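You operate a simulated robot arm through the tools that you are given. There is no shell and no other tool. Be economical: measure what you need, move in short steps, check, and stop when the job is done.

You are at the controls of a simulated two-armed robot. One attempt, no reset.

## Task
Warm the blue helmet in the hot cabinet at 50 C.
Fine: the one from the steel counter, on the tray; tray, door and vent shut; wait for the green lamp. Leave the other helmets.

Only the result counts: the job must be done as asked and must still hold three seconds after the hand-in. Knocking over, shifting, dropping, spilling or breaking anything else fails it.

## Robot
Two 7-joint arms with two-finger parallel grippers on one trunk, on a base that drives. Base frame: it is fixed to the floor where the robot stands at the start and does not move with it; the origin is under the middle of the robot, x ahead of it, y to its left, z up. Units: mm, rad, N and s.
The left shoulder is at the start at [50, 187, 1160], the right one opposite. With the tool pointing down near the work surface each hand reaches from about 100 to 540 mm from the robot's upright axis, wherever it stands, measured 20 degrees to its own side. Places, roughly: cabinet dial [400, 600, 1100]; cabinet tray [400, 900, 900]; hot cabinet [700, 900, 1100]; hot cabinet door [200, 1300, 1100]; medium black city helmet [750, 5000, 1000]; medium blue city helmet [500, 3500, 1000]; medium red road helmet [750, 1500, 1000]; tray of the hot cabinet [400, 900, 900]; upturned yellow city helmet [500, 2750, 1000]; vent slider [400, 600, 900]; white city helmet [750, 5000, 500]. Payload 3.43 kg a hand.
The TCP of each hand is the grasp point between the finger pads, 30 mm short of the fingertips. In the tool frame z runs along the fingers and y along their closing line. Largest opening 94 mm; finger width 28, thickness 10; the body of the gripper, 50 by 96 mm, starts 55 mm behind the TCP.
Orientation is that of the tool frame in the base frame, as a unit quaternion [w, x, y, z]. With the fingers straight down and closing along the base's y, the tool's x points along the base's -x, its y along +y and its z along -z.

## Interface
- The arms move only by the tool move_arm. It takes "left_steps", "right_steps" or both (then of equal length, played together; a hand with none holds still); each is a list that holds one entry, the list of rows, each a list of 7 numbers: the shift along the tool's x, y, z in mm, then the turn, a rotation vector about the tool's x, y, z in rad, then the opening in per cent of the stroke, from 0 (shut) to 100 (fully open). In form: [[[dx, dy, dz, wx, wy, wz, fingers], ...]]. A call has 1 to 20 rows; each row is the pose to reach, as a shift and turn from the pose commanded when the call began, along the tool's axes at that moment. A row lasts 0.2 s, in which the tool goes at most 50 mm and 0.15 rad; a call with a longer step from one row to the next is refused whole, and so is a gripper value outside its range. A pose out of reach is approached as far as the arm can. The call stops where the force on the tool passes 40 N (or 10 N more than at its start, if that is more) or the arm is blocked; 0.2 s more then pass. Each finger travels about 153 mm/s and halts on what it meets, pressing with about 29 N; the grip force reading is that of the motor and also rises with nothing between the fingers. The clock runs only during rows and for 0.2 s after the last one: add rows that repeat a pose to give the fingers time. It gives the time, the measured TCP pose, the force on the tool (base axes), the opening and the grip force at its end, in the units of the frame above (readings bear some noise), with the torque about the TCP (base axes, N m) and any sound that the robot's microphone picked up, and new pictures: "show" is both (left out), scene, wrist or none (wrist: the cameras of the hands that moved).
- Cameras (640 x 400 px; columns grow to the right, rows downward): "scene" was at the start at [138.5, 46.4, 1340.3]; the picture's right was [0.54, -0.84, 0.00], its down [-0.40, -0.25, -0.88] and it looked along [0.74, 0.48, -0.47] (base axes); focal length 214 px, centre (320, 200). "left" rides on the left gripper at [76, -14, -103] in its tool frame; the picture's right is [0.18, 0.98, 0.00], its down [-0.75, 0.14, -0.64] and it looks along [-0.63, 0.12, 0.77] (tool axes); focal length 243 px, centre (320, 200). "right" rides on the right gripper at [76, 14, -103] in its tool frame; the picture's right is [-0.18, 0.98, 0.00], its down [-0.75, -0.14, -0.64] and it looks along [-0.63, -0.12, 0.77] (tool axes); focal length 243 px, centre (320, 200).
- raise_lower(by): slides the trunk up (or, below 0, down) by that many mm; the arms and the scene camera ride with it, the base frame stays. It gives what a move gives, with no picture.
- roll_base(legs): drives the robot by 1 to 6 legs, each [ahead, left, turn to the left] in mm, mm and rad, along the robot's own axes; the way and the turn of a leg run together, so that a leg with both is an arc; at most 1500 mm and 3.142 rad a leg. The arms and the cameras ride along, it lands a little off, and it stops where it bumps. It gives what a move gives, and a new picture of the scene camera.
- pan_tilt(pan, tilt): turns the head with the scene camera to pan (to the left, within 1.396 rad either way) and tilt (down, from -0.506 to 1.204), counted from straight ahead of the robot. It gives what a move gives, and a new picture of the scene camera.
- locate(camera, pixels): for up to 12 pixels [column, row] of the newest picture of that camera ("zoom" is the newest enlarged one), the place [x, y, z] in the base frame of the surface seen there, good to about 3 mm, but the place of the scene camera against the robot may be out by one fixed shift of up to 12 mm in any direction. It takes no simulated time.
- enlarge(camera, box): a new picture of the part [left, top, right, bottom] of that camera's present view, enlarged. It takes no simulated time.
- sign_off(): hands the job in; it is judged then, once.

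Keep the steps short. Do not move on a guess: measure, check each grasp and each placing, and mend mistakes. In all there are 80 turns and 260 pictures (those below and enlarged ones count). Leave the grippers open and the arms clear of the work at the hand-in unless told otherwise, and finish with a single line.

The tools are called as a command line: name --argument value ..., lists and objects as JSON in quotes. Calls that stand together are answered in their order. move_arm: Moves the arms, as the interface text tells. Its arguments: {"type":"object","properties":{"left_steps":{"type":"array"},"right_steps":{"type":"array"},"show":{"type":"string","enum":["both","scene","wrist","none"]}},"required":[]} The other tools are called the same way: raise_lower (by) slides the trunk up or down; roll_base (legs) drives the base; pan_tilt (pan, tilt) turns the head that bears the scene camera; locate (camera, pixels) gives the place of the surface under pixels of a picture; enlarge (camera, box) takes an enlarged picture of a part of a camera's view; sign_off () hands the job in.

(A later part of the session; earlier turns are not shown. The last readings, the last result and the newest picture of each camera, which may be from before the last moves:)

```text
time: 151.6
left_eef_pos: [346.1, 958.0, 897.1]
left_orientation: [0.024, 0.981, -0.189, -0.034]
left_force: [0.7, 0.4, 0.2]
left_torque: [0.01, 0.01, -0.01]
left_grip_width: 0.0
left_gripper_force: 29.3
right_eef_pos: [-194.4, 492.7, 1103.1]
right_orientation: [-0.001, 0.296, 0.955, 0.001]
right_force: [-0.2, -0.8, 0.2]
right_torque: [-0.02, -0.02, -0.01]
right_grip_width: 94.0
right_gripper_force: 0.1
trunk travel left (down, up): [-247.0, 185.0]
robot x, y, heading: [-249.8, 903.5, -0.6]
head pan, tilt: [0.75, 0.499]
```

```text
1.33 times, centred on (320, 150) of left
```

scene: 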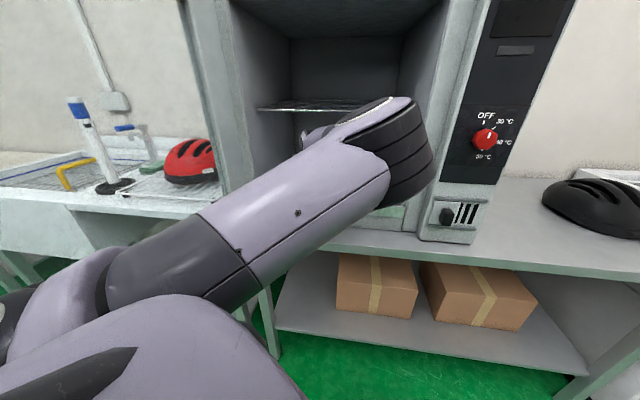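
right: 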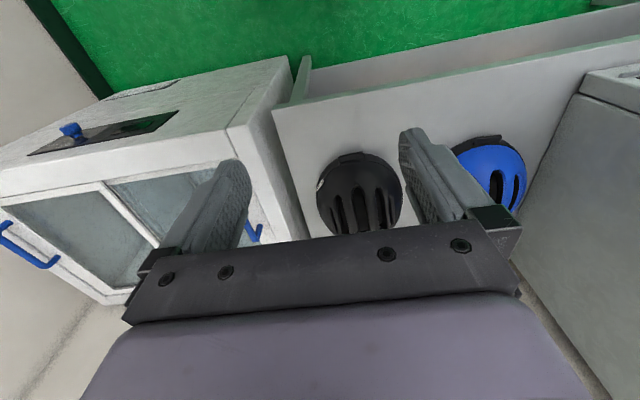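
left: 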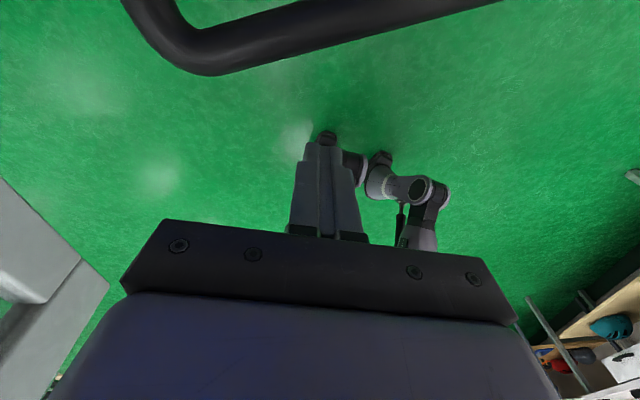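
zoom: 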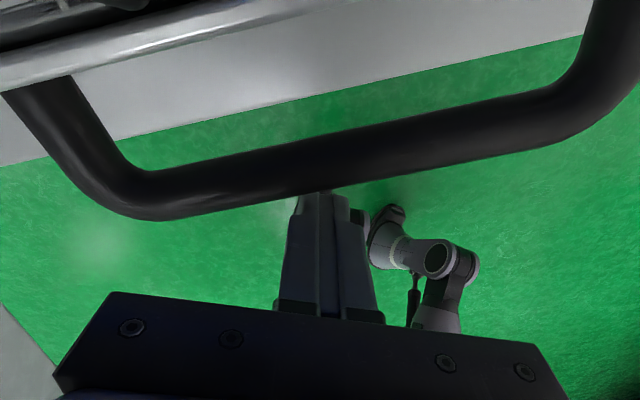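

Tray front is about flush with x≈413 and the door plane is further in, so keep pushing in smaller steps.

roll_base --legs '[[41, 28, 0]]'

enlarge --camera "left" --box '[80, 0, 560, 300]'

```text
time: 152.6
left_eef_pos: [394.5, 958.7, 896.0]
left_orientation: [0.024, 0.981, -0.188, -0.036]
left_force: [0.3, 0.1, -0.8]
left_torque: [0.01, 0.04, 0.0]
left_grip_width: 0.0
left_gripper_force: 28.8
right_eef_pos: [-145.3, 491.4, 1101.6]
right_orientation: [0.0, 0.297, 0.955, 0.001]
right_force: [0.1, 0.0, 0.4]
right_torque: [0.0, 0.02, -0.01]
right_grip_width: 93.7
right_gripper_force: 0.0
trunk travel left (down, up): [-247.0, 185.0]
robot x, y, heading: [-199.4, 904.1, -0.605]
head pan, tilt: [0.75, 0.499]
```

scene: 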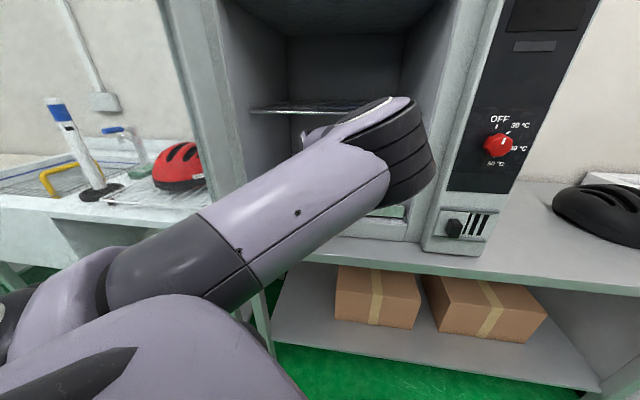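

```text
1.33 times, centred on (320, 150) of left
```

zoom: 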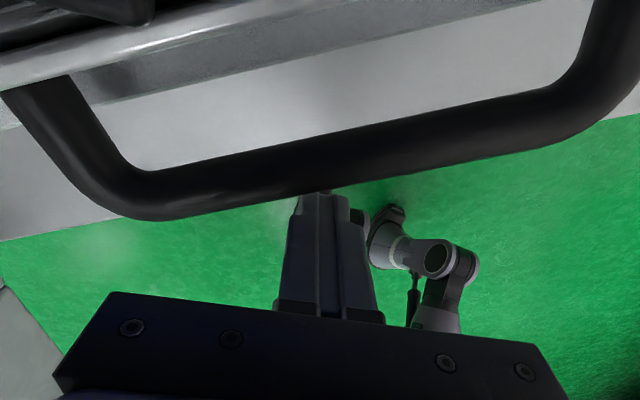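

locate --camera "zoom" --pixels '[[250, 180], [250, 45], [200, 70], [250, 100], [60, 215], [420, 90], [630, 108], [20, 60]]'

locate --camera "scene" --pixels '[[300, 107], [300, 113], [360, 103], [215, 120], [170, 60], [230, 150], [420, 215], [400, 232], [433, 200], [497, 145], [454, 228], [262, 110]]'

```text
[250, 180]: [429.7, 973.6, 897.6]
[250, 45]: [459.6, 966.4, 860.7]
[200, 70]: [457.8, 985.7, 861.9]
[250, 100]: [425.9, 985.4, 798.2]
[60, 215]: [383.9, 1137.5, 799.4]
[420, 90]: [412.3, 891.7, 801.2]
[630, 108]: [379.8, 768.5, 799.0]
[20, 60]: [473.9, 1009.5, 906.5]
```

```text
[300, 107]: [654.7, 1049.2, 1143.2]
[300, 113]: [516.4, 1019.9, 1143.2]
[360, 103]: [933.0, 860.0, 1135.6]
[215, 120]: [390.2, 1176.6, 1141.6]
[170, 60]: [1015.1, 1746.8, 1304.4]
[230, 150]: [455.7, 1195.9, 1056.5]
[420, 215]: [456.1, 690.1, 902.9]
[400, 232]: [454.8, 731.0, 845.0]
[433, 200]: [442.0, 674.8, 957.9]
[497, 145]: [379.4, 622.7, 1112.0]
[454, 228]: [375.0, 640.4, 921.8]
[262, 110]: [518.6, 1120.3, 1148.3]
```

The cabinet front plane is x≈456 and the handle is at ≈ 420, so it needs ≥45 mm more. Checking wrist-to-shelf clearance first.

enlarge --camera "scene" --box '[230, 70, 450, 250]'

locate --camera "scene" --pixels '[[303, 133], [310, 128], [320, 126], [330, 122], [345, 115]]'

```text
2.22 times, centred on (340, 160) of scene
```

zoom: 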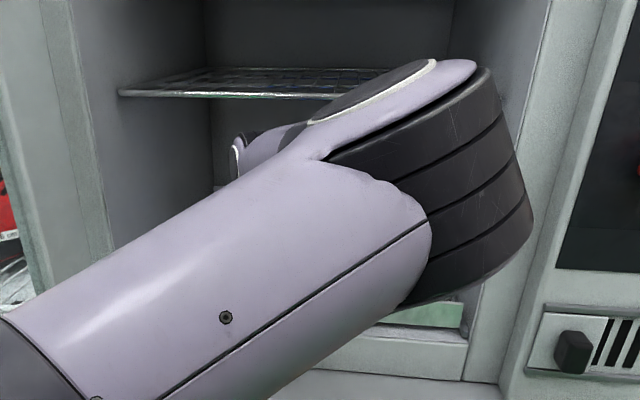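

```text
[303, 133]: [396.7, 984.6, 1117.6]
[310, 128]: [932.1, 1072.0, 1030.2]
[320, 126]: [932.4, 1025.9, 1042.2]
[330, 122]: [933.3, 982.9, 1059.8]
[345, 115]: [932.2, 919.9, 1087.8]
```

The wrist is at x≈400, z≈1118, and the shelf edge is at x 516, z 1143, so 50 mm more is safe. Continuing.

roll_base --legs '[[33, 23, 0]]'

enlarge --camera "left" --box '[80, 0, 560, 300]'

```text
time: 153.4
left_eef_pos: [435.1, 959.5, 896.0]
left_orientation: [0.024, 0.981, -0.188, -0.035]
left_force: [0.7, -0.3, -0.2]
left_torque: [0.01, 0.04, 0.01]
left_grip_width: 0.0
left_gripper_force: 28.8
right_eef_pos: [-104.8, 491.3, 1102.9]
right_orientation: [0.0, 0.297, 0.955, 0.001]
right_force: [-0.6, -0.2, 0.8]
right_torque: [0.0, -0.01, 0.01]
right_grip_width: 93.8
right_gripper_force: 0.0
trunk travel left (down, up): [-247.0, 185.0]
robot x, y, heading: [-154.4, 905.6, -0.603]
head pan, tilt: [0.75, 0.499]
```

scene: 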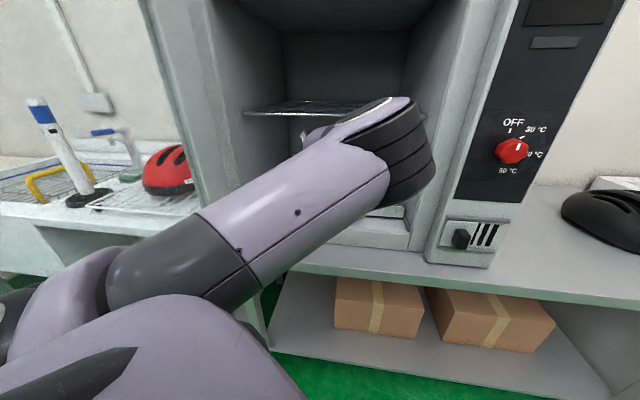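

```text
1.33 times, centred on (320, 150) of left
```

zoom: 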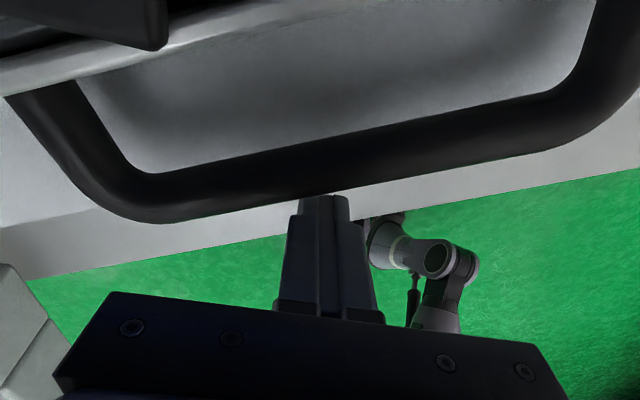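

No stop felt yet. I'll push the last bit with the arm, which senses contact force.

move_arm --left_steps '[[[6, -2, 0, 0, 0, 0, 0], [12, -5, 0, 0, 0, 0, 0], [18, -7, 0, 0, 0, 0, 0], [24, -10, 0, 0, 0, 0, 0], [30, -12, 0, 0, 0, 0, 0], [30, -12, 0, 0, 0, 0, 0]]]' --show "wrist"

```text
time: 154.1
left_eef_pos: [439.5, 958.4, 896.2]
left_orientation: [0.027, 0.981, -0.186, -0.046]
left_force: [-16.9, -1.8, 11.6]
left_torque: [0.07, -0.17, 0.14]
left_grip_width: 0.0
left_gripper_force: 28.7
right_eef_pos: [-109.1, 490.9, 1103.7]
right_orientation: [0.0, 0.296, 0.955, 0.002]
right_force: [-0.6, -0.9, 0.4]
right_torque: [0.03, 0.0, -0.01]
right_grip_width: 94.1
right_gripper_force: 0.2
trunk travel left (down, up): [-247.0, 185.0]
robot x, y, heading: [-161.9, 904.3, -0.608]
head pan, tilt: [0.75, 0.499]
stopped in row 3 (left hand): the force on the tool passed its limit at 47 N (the readings are from after the stop); the commanded pose is now the measured one
```

left: 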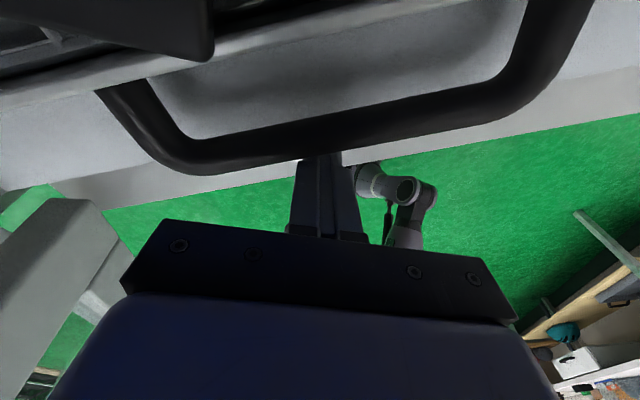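

locate --camera "left" --pixels '[[250, 150], [400, 105], [240, 65], [430, 30], [100, 195], [440, 140], [160, 70], [300, 150]]'

```text
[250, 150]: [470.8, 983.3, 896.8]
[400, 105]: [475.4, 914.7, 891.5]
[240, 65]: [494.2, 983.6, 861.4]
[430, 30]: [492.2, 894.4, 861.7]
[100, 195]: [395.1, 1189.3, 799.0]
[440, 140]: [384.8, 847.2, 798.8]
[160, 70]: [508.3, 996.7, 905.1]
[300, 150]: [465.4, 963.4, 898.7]
```

Handle front is at ≈465, behind the cabinet front plane (457), and the tray resisted with 47 N, so it's at its end stop. Backing straight out and checking.

roll_base --legs '[[-370, -257, 0]]'

pan_tilt --pan 0.5 --tilt 0.4

```text
time: 157.0
left_eef_pos: [-5.6, 954.8, 894.0]
left_orientation: [0.027, 0.98, -0.19, -0.046]
left_force: [-0.2, -0.3, -0.1]
left_torque: [-0.02, 0.0, 0.02]
left_grip_width: 0.0
left_gripper_force: 29.4
right_eef_pos: [-557.7, 491.6, 1102.1]
right_orientation: [-0.001, 0.299, 0.954, 0.001]
right_force: [-0.9, 0.1, -0.2]
right_torque: [-0.01, -0.02, 0.0]
right_grip_width: 93.8
right_gripper_force: 0.1
trunk travel left (down, up): [-247.0, 185.0]
robot x, y, heading: [-612.9, 906.7, -0.612]
head pan, tilt: [0.75, 0.499]
```

scene: 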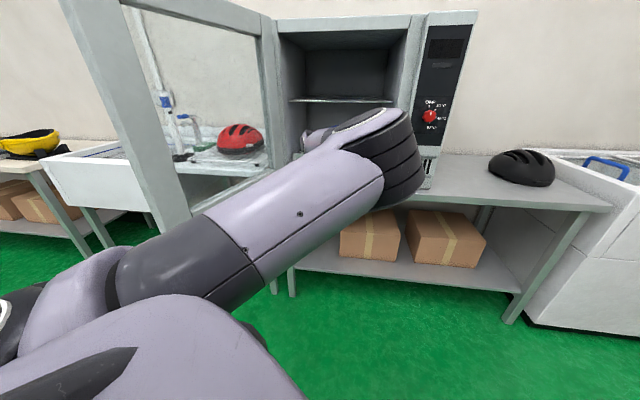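

```text
time: 157.8
left_eef_pos: [-7.4, 954.5, 892.9]
left_orientation: [0.027, 0.98, -0.189, -0.046]
left_force: [0.1, 1.3, 0.2]
left_torque: [0.0, -0.02, 0.0]
left_grip_width: 0.1
left_gripper_force: 28.7
right_eef_pos: [-558.6, 491.6, 1102.0]
right_orientation: [-0.001, 0.299, 0.954, 0.001]
right_force: [-0.4, -0.7, -0.7]
right_torque: [0.0, 0.0, -0.01]
right_grip_width: 94.2
right_gripper_force: 0.0
trunk travel left (down, up): [-247.0, 185.0]
robot x, y, heading: [-606.0, 904.6, -0.609]
head pan, tilt: [0.499, 0.4]
```

scene: 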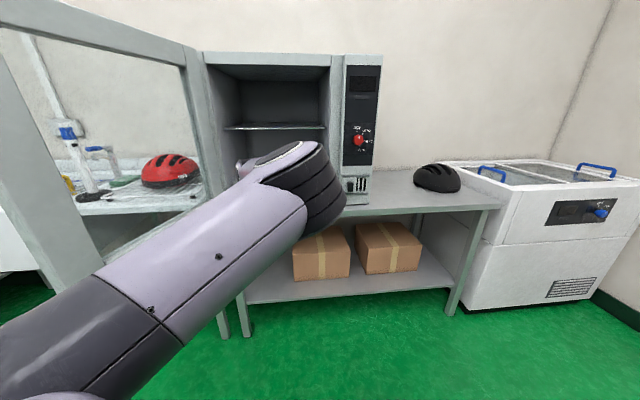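

The tray area is hidden by the arm, so I'll verify later. Now the door: its free end is at about (-9, 1305) and the hinge near (440, 1185). I must push its outer face (the +y side) round. I'll back off, go left of the door, and raise the hand to about z 990.

roll_base --legs '[[-140, -98, 0], [-318, 455, 0]]'

raise_lower --by 100

pan_tilt --pan 0.35 --tilt 0.4

```text
time: 163.4
left_eef_pos: [-175.4, 1511.2, 892.4]
left_orientation: [0.028, 0.98, -0.19, -0.046]
left_force: [-0.3, 0.6, 0.3]
left_torque: [0.01, -0.05, 0.04]
left_grip_width: 0.1
left_gripper_force: 29.0
right_eef_pos: [-727.6, 1046.7, 1101.5]
right_orientation: [-0.001, 0.3, 0.954, 0.001]
right_force: [-0.2, -0.9, 0.3]
right_torque: [0.02, -0.02, -0.02]
right_grip_width: 94.1
right_gripper_force: 0.0
trunk travel left (down, up): [-247.0, 185.0]
robot x, y, heading: [-776.0, 1463.0, -0.611]
head pan, tilt: [0.499, 0.4]
```

scene: 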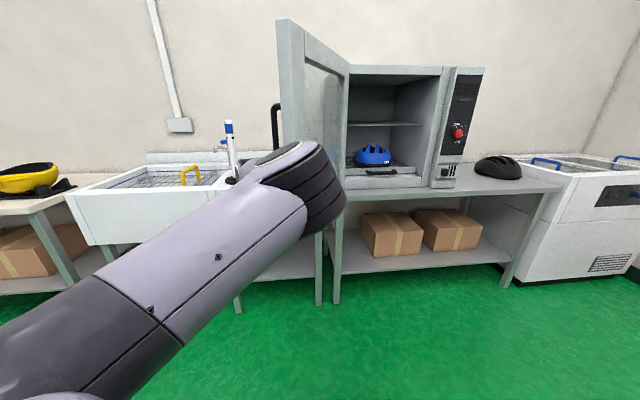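

```text
time: 164.8
left_eef_pos: [-174.6, 1511.5, 993.8]
left_orientation: [0.026, 0.98, -0.19, -0.045]
left_force: [-0.5, 0.1, 0.0]
left_torque: [0.0, 0.0, 0.0]
left_grip_width: 0.0
left_gripper_force: 29.0
right_eef_pos: [-726.9, 1047.8, 1202.0]
right_orientation: [-0.001, 0.3, 0.954, 0.0]
right_force: [0.3, 0.4, -0.3]
right_torque: [0.0, 0.0, 0.03]
right_grip_width: 94.0
right_gripper_force: 0.1
trunk travel left (down, up): [-347.0, 85.0]
robot x, y, heading: [-777.8, 1461.0, -0.611]
head pan, tilt: [0.499, 0.4]
```

```text
time: 165.4
left_eef_pos: [-174.8, 1509.9, 993.6]
left_orientation: [0.026, 0.98, -0.191, -0.047]
left_force: [0.2, -0.2, 0.1]
left_torque: [-0.01, -0.01, -0.02]
left_grip_width: 0.0
left_gripper_force: 28.9
right_eef_pos: [-727.0, 1046.1, 1202.5]
right_orientation: [-0.002, 0.3, 0.954, 0.002]
right_force: [0.3, 0.0, 0.0]
right_torque: [0.01, 0.01, -0.03]
right_grip_width: 94.0
right_gripper_force: 0.1
trunk travel left (down, up): [-347.0, 85.0]
robot x, y, heading: [-779.3, 1463.2, -0.614]
head pan, tilt: [0.351, 0.4]
```

scene: 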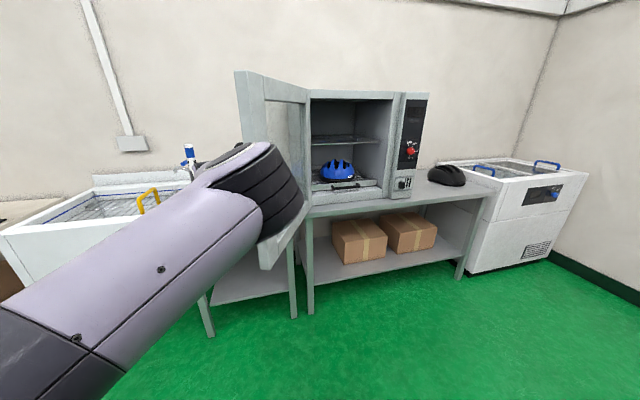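

enlarge --camera "scene" --box '[230, 60, 440, 280]'

locate --camera "scene" --pixels '[[240, 78], [242, 110], [250, 110], [264, 100], [300, 98], [305, 205], [265, 265], [345, 187], [338, 165], [290, 240], [370, 193], [310, 100]]'

```text
1.82 times, centred on (335, 170) of scene
```

zoom: 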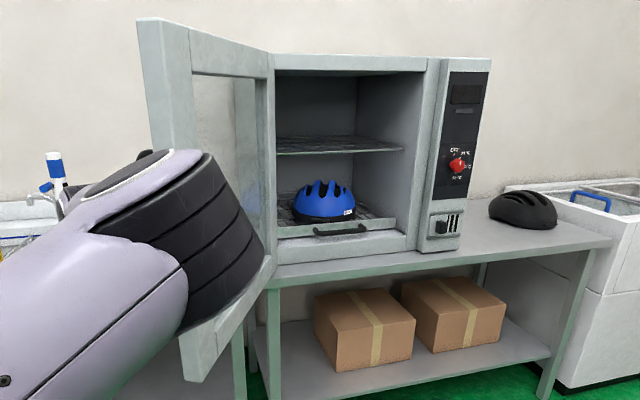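

```text
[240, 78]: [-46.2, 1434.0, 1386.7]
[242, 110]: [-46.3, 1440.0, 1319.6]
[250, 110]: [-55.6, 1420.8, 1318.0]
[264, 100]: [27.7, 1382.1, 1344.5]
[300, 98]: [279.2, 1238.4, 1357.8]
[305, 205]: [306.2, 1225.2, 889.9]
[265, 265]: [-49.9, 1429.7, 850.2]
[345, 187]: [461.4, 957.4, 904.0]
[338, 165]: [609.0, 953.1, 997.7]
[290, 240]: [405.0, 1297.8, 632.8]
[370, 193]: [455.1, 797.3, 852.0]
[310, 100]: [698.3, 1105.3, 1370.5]
```

The helmet and tray are in, with the tray handle inside the front plane. The door's free end is near (-50, 1430). I'll move the hand round the outside of the door end to (-30, 1640), then come in from the left.

roll_base --legs '[[-75, 106, 0], [119, 83, 0]]'

move_arm --left_steps '[[[0, 0, 0, 0, 0, 0, 0]]]' --show "wrist"

pan_tilt --pan 0.3 --tilt 0.35

```text
time: 168.0
left_eef_pos: [-32.1, 1640.1, 992.1]
left_orientation: [0.027, 0.98, -0.193, -0.047]
left_force: [0.2, 0.4, 0.4]
left_torque: [0.01, 0.02, -0.02]
left_grip_width: 0.1
left_gripper_force: 29.6
right_eef_pos: [-584.6, 1178.7, 1201.7]
right_orientation: [-0.001, 0.302, 0.953, 0.002]
right_force: [-0.3, 0.4, 0.5]
right_torque: [-0.01, 0.03, -0.01]
right_grip_width: 93.9
right_gripper_force: 0.1
trunk travel left (down, up): [-347.0, 85.0]
robot x, y, heading: [-637.4, 1596.0, -0.614]
head pan, tilt: [0.351, 0.4]
```

scene: 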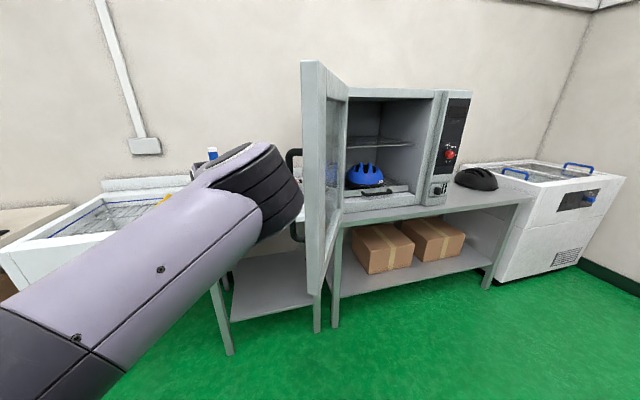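

```text
time: 168.4
left_eef_pos: [-32.6, 1641.1, 992.8]
left_orientation: [0.026, 0.98, -0.191, -0.046]
left_force: [0.5, -0.4, 0.3]
left_torque: [-0.01, 0.0, -0.02]
left_grip_width: 0.1
left_gripper_force: 28.7
right_eef_pos: [-586.2, 1177.8, 1203.0]
right_orientation: [-0.001, 0.302, 0.953, 0.001]
right_force: [0.2, 0.2, 0.0]
right_torque: [0.02, -0.02, 0.0]
right_grip_width: 93.9
right_gripper_force: 0.0
trunk travel left (down, up): [-347.0, 85.0]
robot x, y, heading: [-640.9, 1594.2, -0.615]
head pan, tilt: [0.351, 0.4]
```

left: 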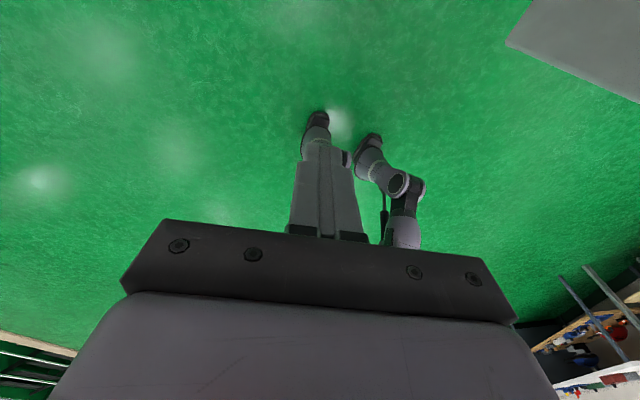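

```text
time: 169.1
left_eef_pos: [-32.4, 1640.6, 993.9]
left_orientation: [0.026, 0.98, -0.191, -0.046]
left_force: [-0.3, 0.0, 0.5]
left_torque: [0.01, -0.01, -0.03]
left_grip_width: 0.0
left_gripper_force: 29.2
right_eef_pos: [-586.2, 1177.8, 1203.0]
right_orientation: [-0.001, 0.302, 0.953, 0.001]
right_force: [-0.5, -0.2, 0.0]
right_torque: [-0.06, 0.01, 0.04]
right_grip_width: 94.3
right_gripper_force: 0.1
trunk travel left (down, up): [-347.0, 85.0]
robot x, y, heading: [-635.1, 1596.4, -0.613]
head pan, tilt: [0.3, 0.351]
```

scene: 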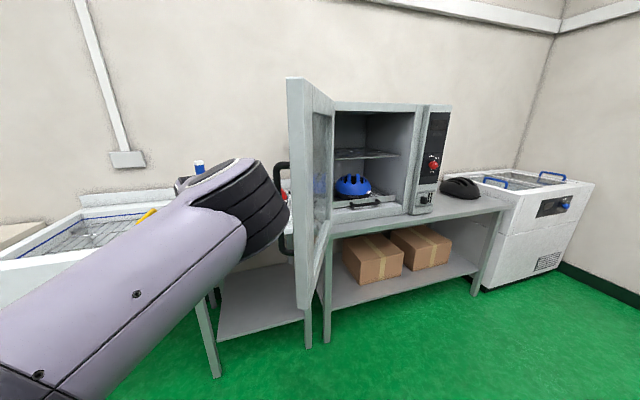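

locate --camera "scene" --pixels '[[279, 170], [284, 163], [285, 250], [280, 242], [290, 120], [298, 120], [289, 180], [302, 300], [310, 180], [330, 220]]'

```text
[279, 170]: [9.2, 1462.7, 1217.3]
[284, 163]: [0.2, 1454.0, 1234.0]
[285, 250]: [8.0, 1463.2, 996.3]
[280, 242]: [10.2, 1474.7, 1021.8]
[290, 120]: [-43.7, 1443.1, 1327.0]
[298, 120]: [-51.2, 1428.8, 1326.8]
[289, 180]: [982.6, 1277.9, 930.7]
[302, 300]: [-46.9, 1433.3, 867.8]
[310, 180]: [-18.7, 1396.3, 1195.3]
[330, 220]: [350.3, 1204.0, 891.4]
```

The door's outer handle is a vertical bar at (10, 1470), z 996–1234, a good push point. Driving so the hand pushes it towards -y.

roll_base --legs '[[65, -89, 0], [113, -195, 0]]'

```text
time: 171.6
left_eef_pos: [-54.9, 1465.6, 993.7]
left_orientation: [0.031, 0.986, -0.155, -0.051]
left_force: [0.6, -0.7, -0.1]
left_torque: [-0.03, -0.01, 0.01]
left_grip_width: 0.1
left_gripper_force: 29.5
right_eef_pos: [-597.2, 980.5, 1203.7]
right_orientation: [0.003, 0.294, 0.956, 0.001]
right_force: [-0.3, 0.2, 0.1]
right_torque: [-0.02, -0.01, -0.02]
right_grip_width: 94.1
right_gripper_force: 0.1
trunk travel left (down, up): [-347.0, 85.0]
robot x, y, heading: [-642.1, 1390.8, -0.597]
head pan, tilt: [0.3, 0.351]
stopped in leg 2: the robot was blocked; the commanded pose is now the measured one
```

scene: 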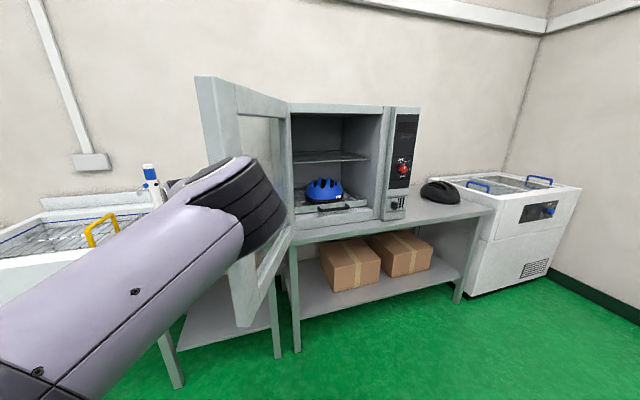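

Blocked. I'll see how the hand and door sit.

locate --camera "scene" --pixels '[[200, 95], [215, 95], [230, 95], [285, 110], [245, 320], [290, 235], [205, 140], [240, 250]]'

enlarge --camera "scene" --box '[120, 60, 320, 340]'

enlarge --camera "left" --box '[0, 0, 640, 400]'

```text
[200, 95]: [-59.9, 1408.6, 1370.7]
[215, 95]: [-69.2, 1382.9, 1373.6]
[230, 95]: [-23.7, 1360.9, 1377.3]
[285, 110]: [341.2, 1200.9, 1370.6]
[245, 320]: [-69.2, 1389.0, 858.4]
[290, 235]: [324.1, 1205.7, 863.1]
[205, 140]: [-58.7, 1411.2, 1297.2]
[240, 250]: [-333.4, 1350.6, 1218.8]
```

```text
1.43 times, centred on (220, 200) of scene
```

zoom: 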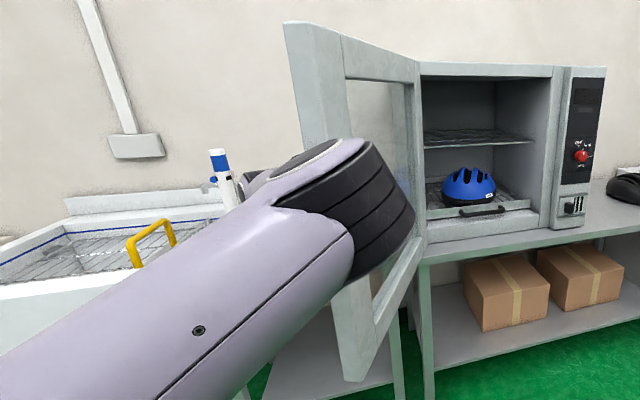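

```text
1.00 times, centred on (320, 200) of left (not enlarged: the box is as wide or as high as the picture)
```

zoom: 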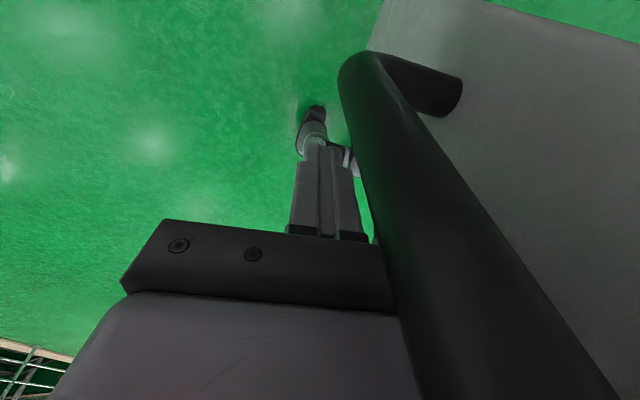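

The door did move a little (end now (-69, 1383)); the hand presses the handle obliquely from its near side. I'll back off, shift +x so the gripper sits squarely behind the handle, and push again in shorter legs.

roll_base --legs '[[-22, 33, 0], [50, 34, 0], [67, -99, 0]]'

enlarge --camera "left" --box '[0, 0, 640, 400]'

```text
time: 172.3
left_eef_pos: [-52.9, 1471.7, 992.9]
left_orientation: [0.03, 0.986, -0.154, -0.05]
left_force: [1.1, 0.5, 0.4]
left_torque: [-0.02, 0.0, 0.0]
left_grip_width: 0.0
left_gripper_force: 29.0
right_eef_pos: [-592.3, 986.5, 1204.5]
right_orientation: [0.0, 0.295, 0.956, 0.002]
right_force: [-0.4, -0.5, 0.4]
right_torque: [-0.02, 0.04, 0.01]
right_grip_width: 93.8
right_gripper_force: 0.0
trunk travel left (down, up): [-347.0, 85.0]
robot x, y, heading: [-644.4, 1400.8, -0.6]
head pan, tilt: [0.3, 0.351]
stopped in leg 1: the robot was blocked; the commanded pose is now the measured one
```

scene: 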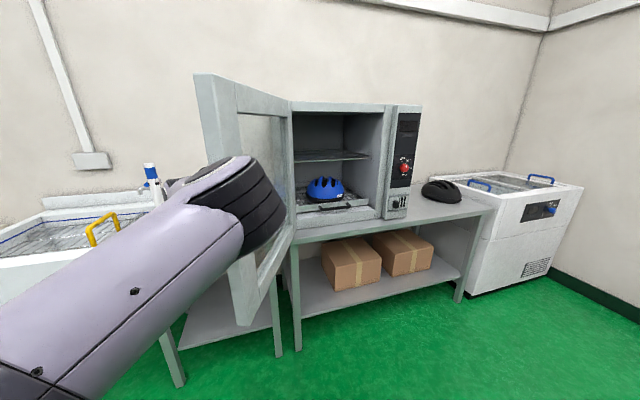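

```text
1.00 times, centred on (320, 200) of left (not enlarged: the box is as wide or as high as the picture)
```

zoom: 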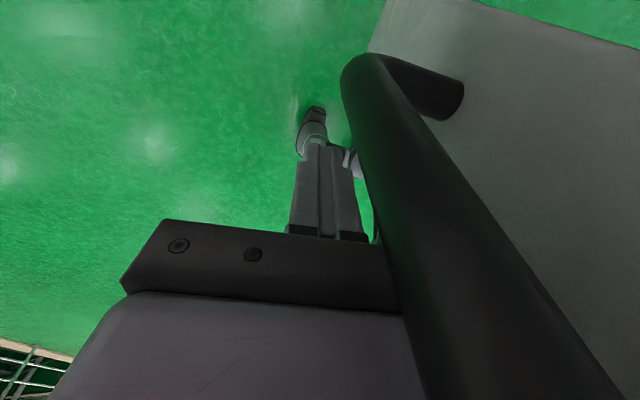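

roll_base --legs '[[-30, 45, 0]]'

enlarge --camera "left" --box '[0, 0, 640, 400]'

```text
time: 173.4
left_eef_pos: [-49.6, 1523.3, 990.0]
left_orientation: [0.03, 0.986, -0.156, -0.054]
left_force: [0.5, -0.1, 0.6]
left_torque: [-0.03, -0.01, 0.03]
left_grip_width: 0.0
left_gripper_force: 28.6
right_eef_pos: [-589.4, 1039.1, 1202.2]
right_orientation: [0.0, 0.295, 0.956, 0.002]
right_force: [0.3, 0.6, 0.1]
right_torque: [-0.04, 0.0, 0.04]
right_grip_width: 94.1
right_gripper_force: 0.1
trunk travel left (down, up): [-347.0, 85.0]
robot x, y, heading: [-643.5, 1449.8, -0.602]
head pan, tilt: [0.3, 0.351]
```

scene: 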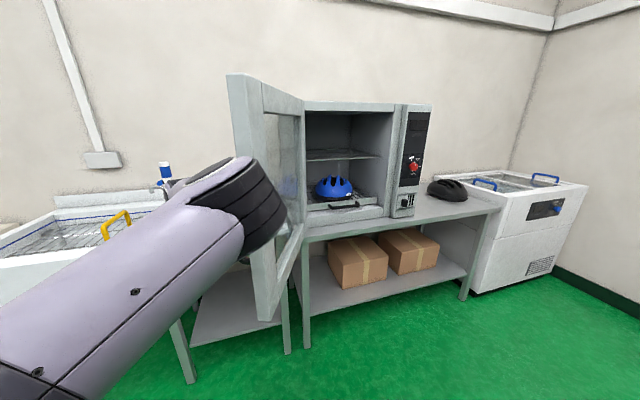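

```text
1.00 times, centred on (320, 200) of left (not enlarged: the box is as wide or as high as the picture)
```

zoom: 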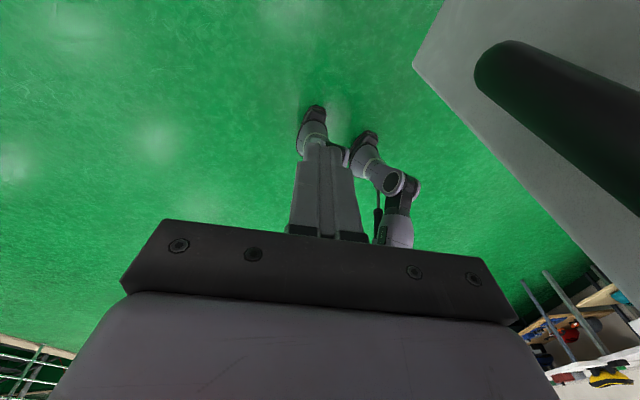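

The bar was wedged against the gripper's far side, and the elbow lay on the door's side too. I'll stand further left and turn the robot more to the right, so the arm reaches in from the left-rear of the door.

roll_base --legs '[[-206, -141, 0], [0, 0, -0.6], [-418, 163, 0], [149, 384, 0]]'

pan_tilt --pan 0.9 --tilt 0.4

move_arm --left_steps '[[[0, 0, 0, 0, 0, 0, 0]]]' --show "wrist"

```text
time: 182.7
left_eef_pos: [49.5, 1626.8, 989.7]
left_orientation: [0.013, 0.898, -0.436, -0.06]
left_force: [0.5, 0.1, -0.8]
left_torque: [0.04, 0.01, 0.01]
left_grip_width: 0.2
left_gripper_force: 29.3
right_eef_pos: [-669.0, 1525.4, 1202.8]
right_orientation: [0.0, 0.56, 0.829, 0.002]
right_force: [0.5, -1.1, -0.2]
right_torque: [0.01, -0.01, 0.0]
right_grip_width: 94.0
right_gripper_force: 0.0
trunk travel left (down, up): [-347.0, 85.0]
robot x, y, heading: [-486.6, 1900.4, -1.192]
head pan, tilt: [0.3, 0.351]
```

scene: 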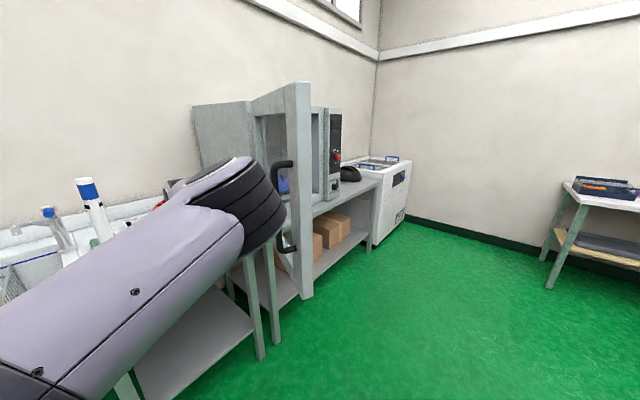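

```text
time: 183.7
left_eef_pos: [48.6, 1626.6, 990.3]
left_orientation: [0.013, 0.898, -0.436, -0.059]
left_force: [0.6, 0.4, 0.3]
left_torque: [0.0, -0.02, 0.01]
left_grip_width: 0.1
left_gripper_force: 29.8
right_eef_pos: [-668.6, 1525.0, 1201.3]
right_orientation: [0.001, 0.56, 0.829, 0.002]
right_force: [0.3, 0.0, -0.3]
right_torque: [-0.02, 0.03, -0.02]
right_grip_width: 94.0
right_gripper_force: 0.0
trunk travel left (down, up): [-347.0, 85.0]
robot x, y, heading: [-485.5, 1900.2, -1.195]
head pan, tilt: [0.901, 0.4]
```

scene: 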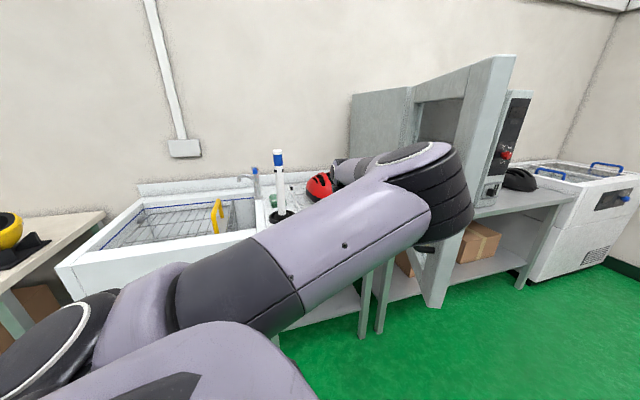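

```text
time: 184.1
left_eef_pos: [49.8, 1628.5, 990.0]
left_orientation: [0.012, 0.898, -0.436, -0.06]
left_force: [-0.4, -0.2, 0.0]
left_torque: [0.01, 0.01, 0.02]
left_grip_width: 0.3
left_gripper_force: 29.4
right_eef_pos: [-669.1, 1523.8, 1202.7]
right_orientation: [0.001, 0.56, 0.829, 0.002]
right_force: [-0.3, 0.3, -0.3]
right_torque: [0.01, -0.02, 0.01]
right_grip_width: 94.1
right_gripper_force: 0.2
trunk travel left (down, up): [-347.0, 85.0]
robot x, y, heading: [-481.8, 1899.3, -1.193]
head pan, tilt: [0.901, 0.4]
```

left: 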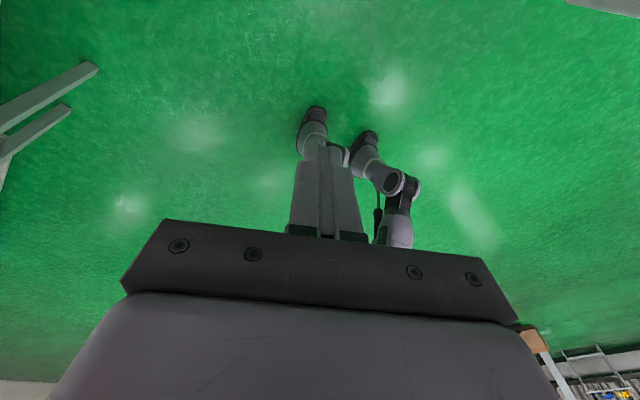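

The arm now comes from the left-rear. I'll turn the wrist so its camera doesn't lead, then push the door round along its arc.

move_arm --left_steps '[[[0, 0, 0, 0, 0, -0.13, 0], [0, 0, 0, 0, 0, -0.26, 0], [0, 0, 0, 0, 0, -0.4, 0], [0, 0, 0, 0, 0, -0.53, 0], [0, 0, 0, 0, 0, -0.66, 0], [0, 0, 0, 0, 0, -0.8, 0]]]' --show "none"

roll_base --legs '[[191, -81, 0], [109, -92, 0], [105, -53, 0], [115, -24, 0], [117, 6, 0], [112, 36, 0]]'

```text
time: 185.5
left_eef_pos: [49.9, 1627.5, 991.7]
left_orientation: [-0.012, 0.997, -0.051, -0.062]
left_force: [-0.1, -0.2, 0.0]
left_torque: [0.01, 0.0, 0.01]
left_grip_width: 0.2
left_gripper_force: 28.9
right_eef_pos: [-668.8, 1525.7, 1202.5]
right_orientation: [0.0, 0.559, 0.829, 0.001]
right_force: [-0.1, -0.1, 0.5]
right_torque: [-0.01, -0.02, -0.02]
right_grip_width: 94.1
right_gripper_force: 0.1
trunk travel left (down, up): [-347.0, 85.0]
robot x, y, heading: [-483.4, 1896.5, -1.186]
head pan, tilt: [0.901, 0.4]
```

```text
time: 190.7
left_eef_pos: [50.1, 972.1, 991.7]
left_orientation: [-0.012, 0.998, -0.036, -0.057]
left_force: [1.0, 1.2, -1.0]
left_torque: [0.0, -0.07, 0.14]
left_grip_width: 0.0
left_gripper_force: 28.9
right_eef_pos: [-672.4, 868.0, 1203.3]
right_orientation: [0.0, 0.559, 0.829, 0.002]
right_force: [-0.3, -0.8, 0.2]
right_torque: [-0.01, -0.01, -0.03]
right_grip_width: 93.9
right_gripper_force: 0.0
trunk travel left (down, up): [-347.0, 85.0]
robot x, y, heading: [-486.2, 1241.4, -1.194]
head pan, tilt: [0.901, 0.4]
stopped in leg 5: the robot was blocked; the commanded pose is now the measured one
```

scene: 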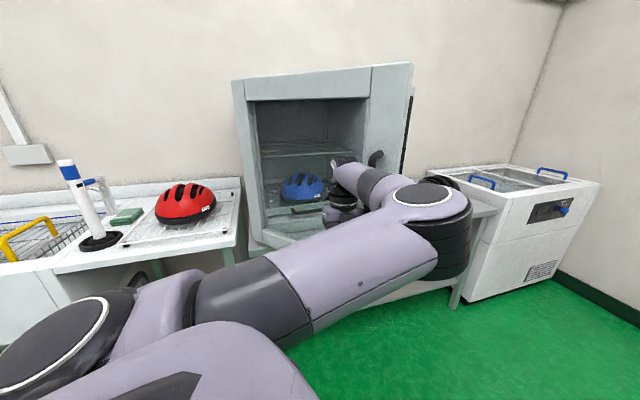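

The door has swung most of the way. I'll ease off slightly, then push mainly in +x to finish closing.

roll_base --legs '[[-23, 9, 0], [83, 74, 0], [74, 78, 0], [52, 76, 0]]'

locate --camera "scene" --pixels '[[400, 70], [300, 85], [240, 90], [420, 100]]'

enlarge --camera "left" --box '[0, 0, 640, 400]'

```text
time: 194.2
left_eef_pos: [311.3, 893.7, 994.5]
left_orientation: [-0.013, 0.997, -0.03, -0.065]
left_force: [-9.1, 3.3, 3.3]
left_torque: [-0.28, -1.14, 0.35]
left_grip_width: 0.0
left_gripper_force: 29.5
right_eef_pos: [-404.5, 786.6, 1202.4]
right_orientation: [0.001, 0.559, 0.829, 0.001]
right_force: [-0.1, 0.2, -0.1]
right_torque: [-0.01, 0.02, -0.03]
right_grip_width: 94.4
right_gripper_force: 0.0
trunk travel left (down, up): [-347.0, 85.0]
robot x, y, heading: [-222.1, 1158.6, -1.189]
head pan, tilt: [0.901, 0.4]
stopped in leg 4: the force on the tool passed its limit at 81 N (the readings are from after the stop); the commanded pose is now the measured one
```

scene: 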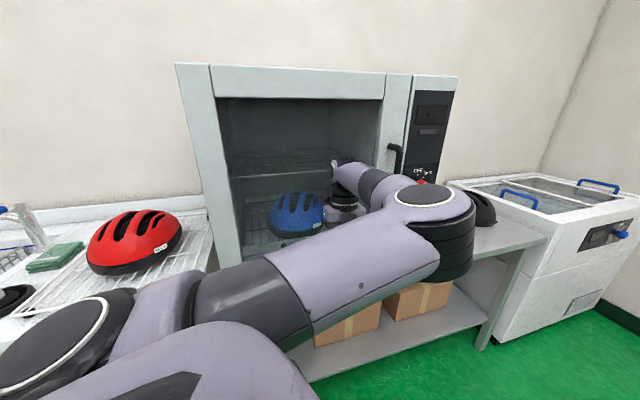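

```text
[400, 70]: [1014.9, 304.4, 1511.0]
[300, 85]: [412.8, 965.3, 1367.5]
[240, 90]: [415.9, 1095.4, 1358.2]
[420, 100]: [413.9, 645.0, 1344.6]
```

```text
1.00 times, centred on (320, 200) of left (not enlarged: the box is as wide or as high as the picture)
```

zoom: 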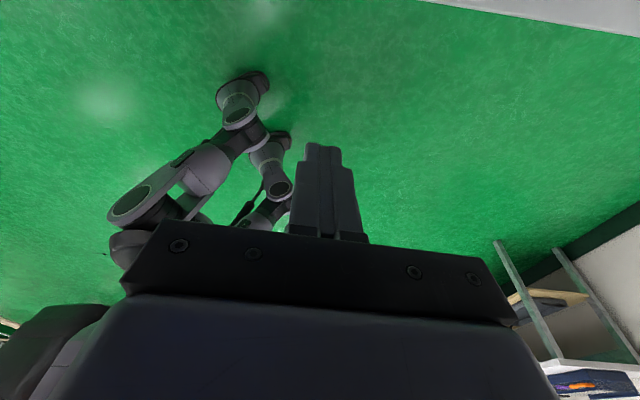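

The door is closed flush (its face at x≈413 matches the panel). Now the vent and dial, using the right hand pointing forward. I'll back off, turn to heading 0, move in front of the panel and pitch the right hand forward.

roll_base --legs '[[-112, -278, 0], [0, 0, 1.189], [0, -343, 0]]'

move_arm --right_steps '[[[-20, 8, 0, 0, -0.13, 0, 100], [-40, 16, 0, 0, -0.26, 0, 100], [-60, 24, 0, 0, -0.39, 0, 100], [-80, 32, 10, 0, -0.52, 0, 100], [-100, 40, 20, 0, -0.65, 0, 100], [-120, 48, 30, 0, -0.78, 0, 100], [-140, 56, 40, 0, -0.91, 0, 100], [-160, 64, 50, 0, -1.04, 0, 100], [-180, 72, 60, 0, -1.17, 0, 100], [-200, 80, 70, 0, -1.3, 0, 100], [-220, 90, 80, 0, -1.43, 0, 100], [-245, 100, 90, 0, -1.57, 0, 100], [-263, 107, 95, 0, -1.57, 0, 100], [-263, 107, 95, 0, -1.57, 0, 100]]]' --show "wrist"

pan_tilt --pan -0.3 --tilt 0.35

enlarge --camera "right" --box '[220, 0, 420, 200]'

enlarge --camera "scene" --box '[260, 100, 420, 240]'

```text
time: 203.4
left_eef_pos: [-73.7, 1207.5, 992.6]
left_orientation: [0.026, 0.843, 0.533, -0.061]
left_force: [0.1, -0.3, 0.8]
left_torque: [0.02, 0.02, 0.03]
left_grip_width: 0.1
left_gripper_force: 29.2
right_eef_pos: [-242.6, 504.6, 1203.1]
right_orientation: [-0.001, 0.0, 1.0, 0.001]
right_force: [0.6, 0.4, 0.4]
right_torque: [-0.01, 0.01, 0.0]
right_grip_width: 94.0
right_gripper_force: 0.0
trunk travel left (down, up): [-347.0, 85.0]
robot x, y, heading: [-520.0, 817.1, -0.002]
head pan, tilt: [0.901, 0.4]
```

scene: 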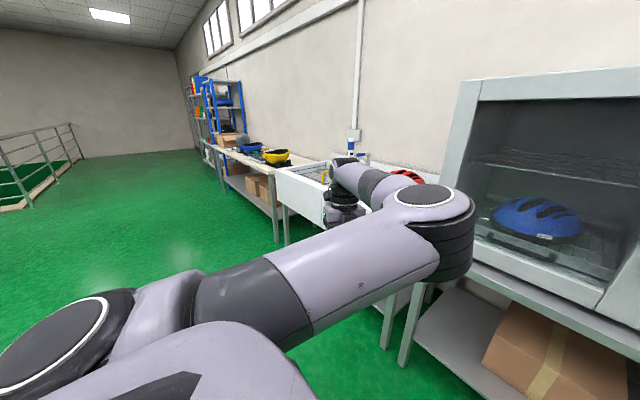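

```text
time: 206.4
left_eef_pos: [-73.5, 1208.0, 992.5]
left_orientation: [0.026, 0.844, 0.533, -0.061]
left_force: [-0.1, -0.1, 0.4]
left_torque: [-0.02, -0.02, -0.03]
left_grip_width: 0.2
left_gripper_force: 28.8
right_eef_pos: [-32.2, 606.7, 1126.8]
right_orientation: [0.638, -0.012, 0.77, 0.015]
right_force: [-0.2, 0.6, 0.7]
right_torque: [-0.02, 0.02, -0.02]
right_grip_width: 93.8
right_gripper_force: 0.2
right hand out of reach, approached as far as the arm can: row 11, 12, 13, 14
trunk travel left (down, up): [-347.0, 85.0]
robot x, y, heading: [-520.7, 815.0, -0.004]
head pan, tilt: [0.901, 0.4]
```

right: 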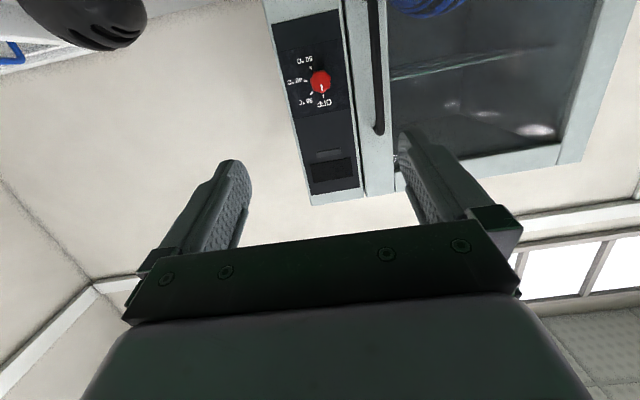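

```text
time: 207.8
left_eef_pos: [-73.6, 1208.5, 992.3]
left_orientation: [0.026, 0.844, 0.533, -0.062]
left_force: [0.6, -0.4, -0.5]
left_torque: [0.03, 0.02, 0.0]
left_grip_width: 0.0
left_gripper_force: 28.6
right_eef_pos: [-31.5, 607.7, 1128.7]
right_orientation: [0.638, -0.012, 0.77, 0.015]
right_force: [-1.1, 0.5, 0.6]
right_torque: [0.03, 0.03, -0.03]
right_grip_width: 94.2
right_gripper_force: 0.0
trunk travel left (down, up): [-347.0, 85.0]
robot x, y, heading: [-518.6, 814.0, -0.002]
head pan, tilt: [-0.3, 0.351]
```

scene: 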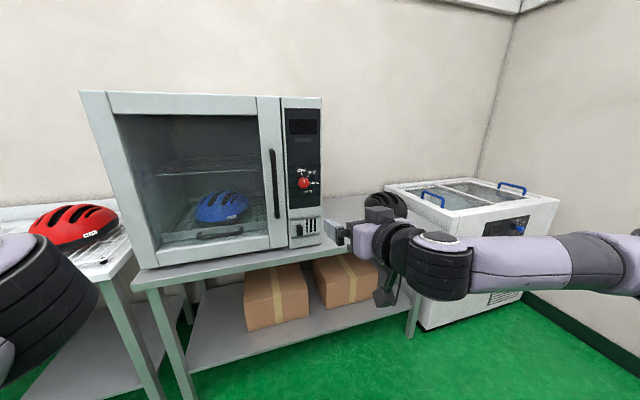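

```text
2.00 times, centred on (320, 100) of right
```

zoom: 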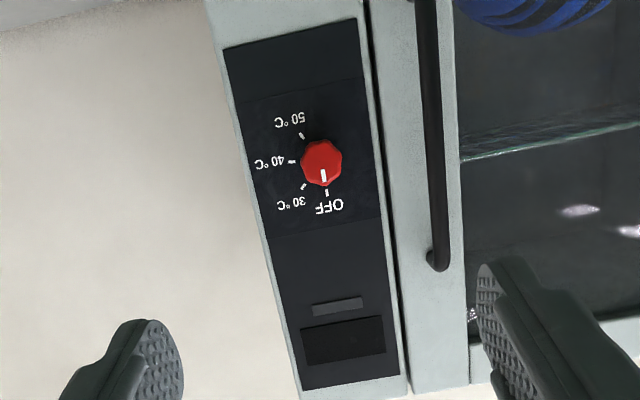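

```text
2.86 times, centred on (340, 170) of scene
```

zoom: 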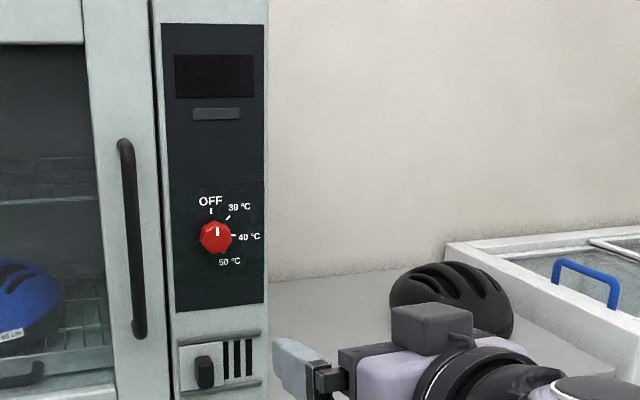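

The door is shut and the pointer is at OFF, with marks about 50° apart (50 °C at ≈150° clockwise). I'll measure the dial and vent knob, then turn the base 0.25 left, which keeps the left arm off the door, and level the right hand.

locate --camera "zoom" --pixels '[[204, 365], [206, 385], [195, 375], [226, 358], [249, 358], [216, 235], [220, 300], [138, 300], [192, 350], [260, 350], [218, 228], [212, 372]]'

locate --camera "right" --pixels '[[320, 81], [313, 80], [328, 80], [320, 74], [330, 120], [378, 130], [305, 50], [375, 60]]'

roll_base --legs '[[0, 0, 0.25]]'

move_arm --right_steps '[[[0, 0, -10, 0.06, -0.04, 0, 60], [0, 0, -20, 0.12, -0.09, 0, 60], [0, 0, -30, 0.19, -0.14, 0, 60], [0, 0, -40, 0.25, -0.187, 0, 60], [0, 0, -40, 0.25, -0.187, 0, 60]]]' --show "none"

```text
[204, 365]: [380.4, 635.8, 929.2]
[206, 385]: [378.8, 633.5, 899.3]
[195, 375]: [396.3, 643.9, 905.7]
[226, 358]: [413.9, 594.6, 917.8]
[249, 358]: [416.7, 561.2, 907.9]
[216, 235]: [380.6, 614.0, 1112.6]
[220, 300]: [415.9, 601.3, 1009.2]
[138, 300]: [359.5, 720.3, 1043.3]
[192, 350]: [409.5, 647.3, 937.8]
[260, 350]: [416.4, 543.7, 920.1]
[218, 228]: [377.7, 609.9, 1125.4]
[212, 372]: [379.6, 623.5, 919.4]
```

```text
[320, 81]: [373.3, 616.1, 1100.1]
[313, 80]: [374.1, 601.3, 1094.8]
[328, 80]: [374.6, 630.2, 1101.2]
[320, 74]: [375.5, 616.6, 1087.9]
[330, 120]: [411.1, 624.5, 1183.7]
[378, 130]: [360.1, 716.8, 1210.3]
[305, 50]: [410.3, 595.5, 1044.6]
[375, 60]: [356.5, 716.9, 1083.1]
```

```text
time: 209.0
left_eef_pos: [-184.2, 1307.0, 992.4]
left_orientation: [0.033, 0.771, 0.633, -0.058]
left_force: [-0.8, 0.2, 0.3]
left_torque: [0.01, 0.0, -0.01]
left_grip_width: 0.1
left_gripper_force: 28.9
right_eef_pos: [4.2, 735.0, 1127.1]
right_orientation: [0.631, -0.108, 0.763, 0.093]
right_force: [0.3, 0.3, 0.2]
right_torque: [0.01, 0.0, -0.02]
right_grip_width: 94.1
right_gripper_force: 0.1
trunk travel left (down, up): [-347.0, 85.0]
robot x, y, heading: [-520.5, 812.8, 0.243]
head pan, tilt: [-0.3, 0.351]
```

scene: 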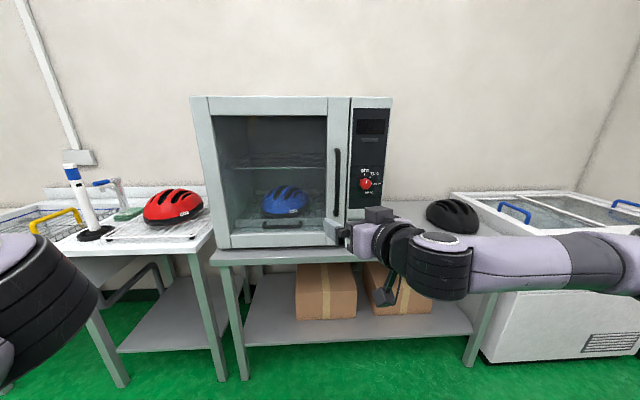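

```text
time: 210.2
left_eef_pos: [-183.3, 1306.1, 992.3]
left_orientation: [0.033, 0.771, 0.634, -0.058]
left_force: [-0.2, 0.8, 0.4]
left_torque: [-0.01, 0.01, 0.02]
left_grip_width: 0.0
left_gripper_force: 28.8
right_eef_pos: [-33.2, 722.3, 1135.4]
right_orientation: [0.708, -0.019, 0.706, 0.009]
right_force: [0.6, 1.0, 0.3]
right_torque: [-0.02, -0.02, 0.02]
right_grip_width: 56.4
right_gripper_force: 0.0
trunk travel left (down, up): [-347.0, 85.0]
robot x, y, heading: [-520.3, 816.3, 0.24]
head pan, tilt: [-0.3, 0.351]
```

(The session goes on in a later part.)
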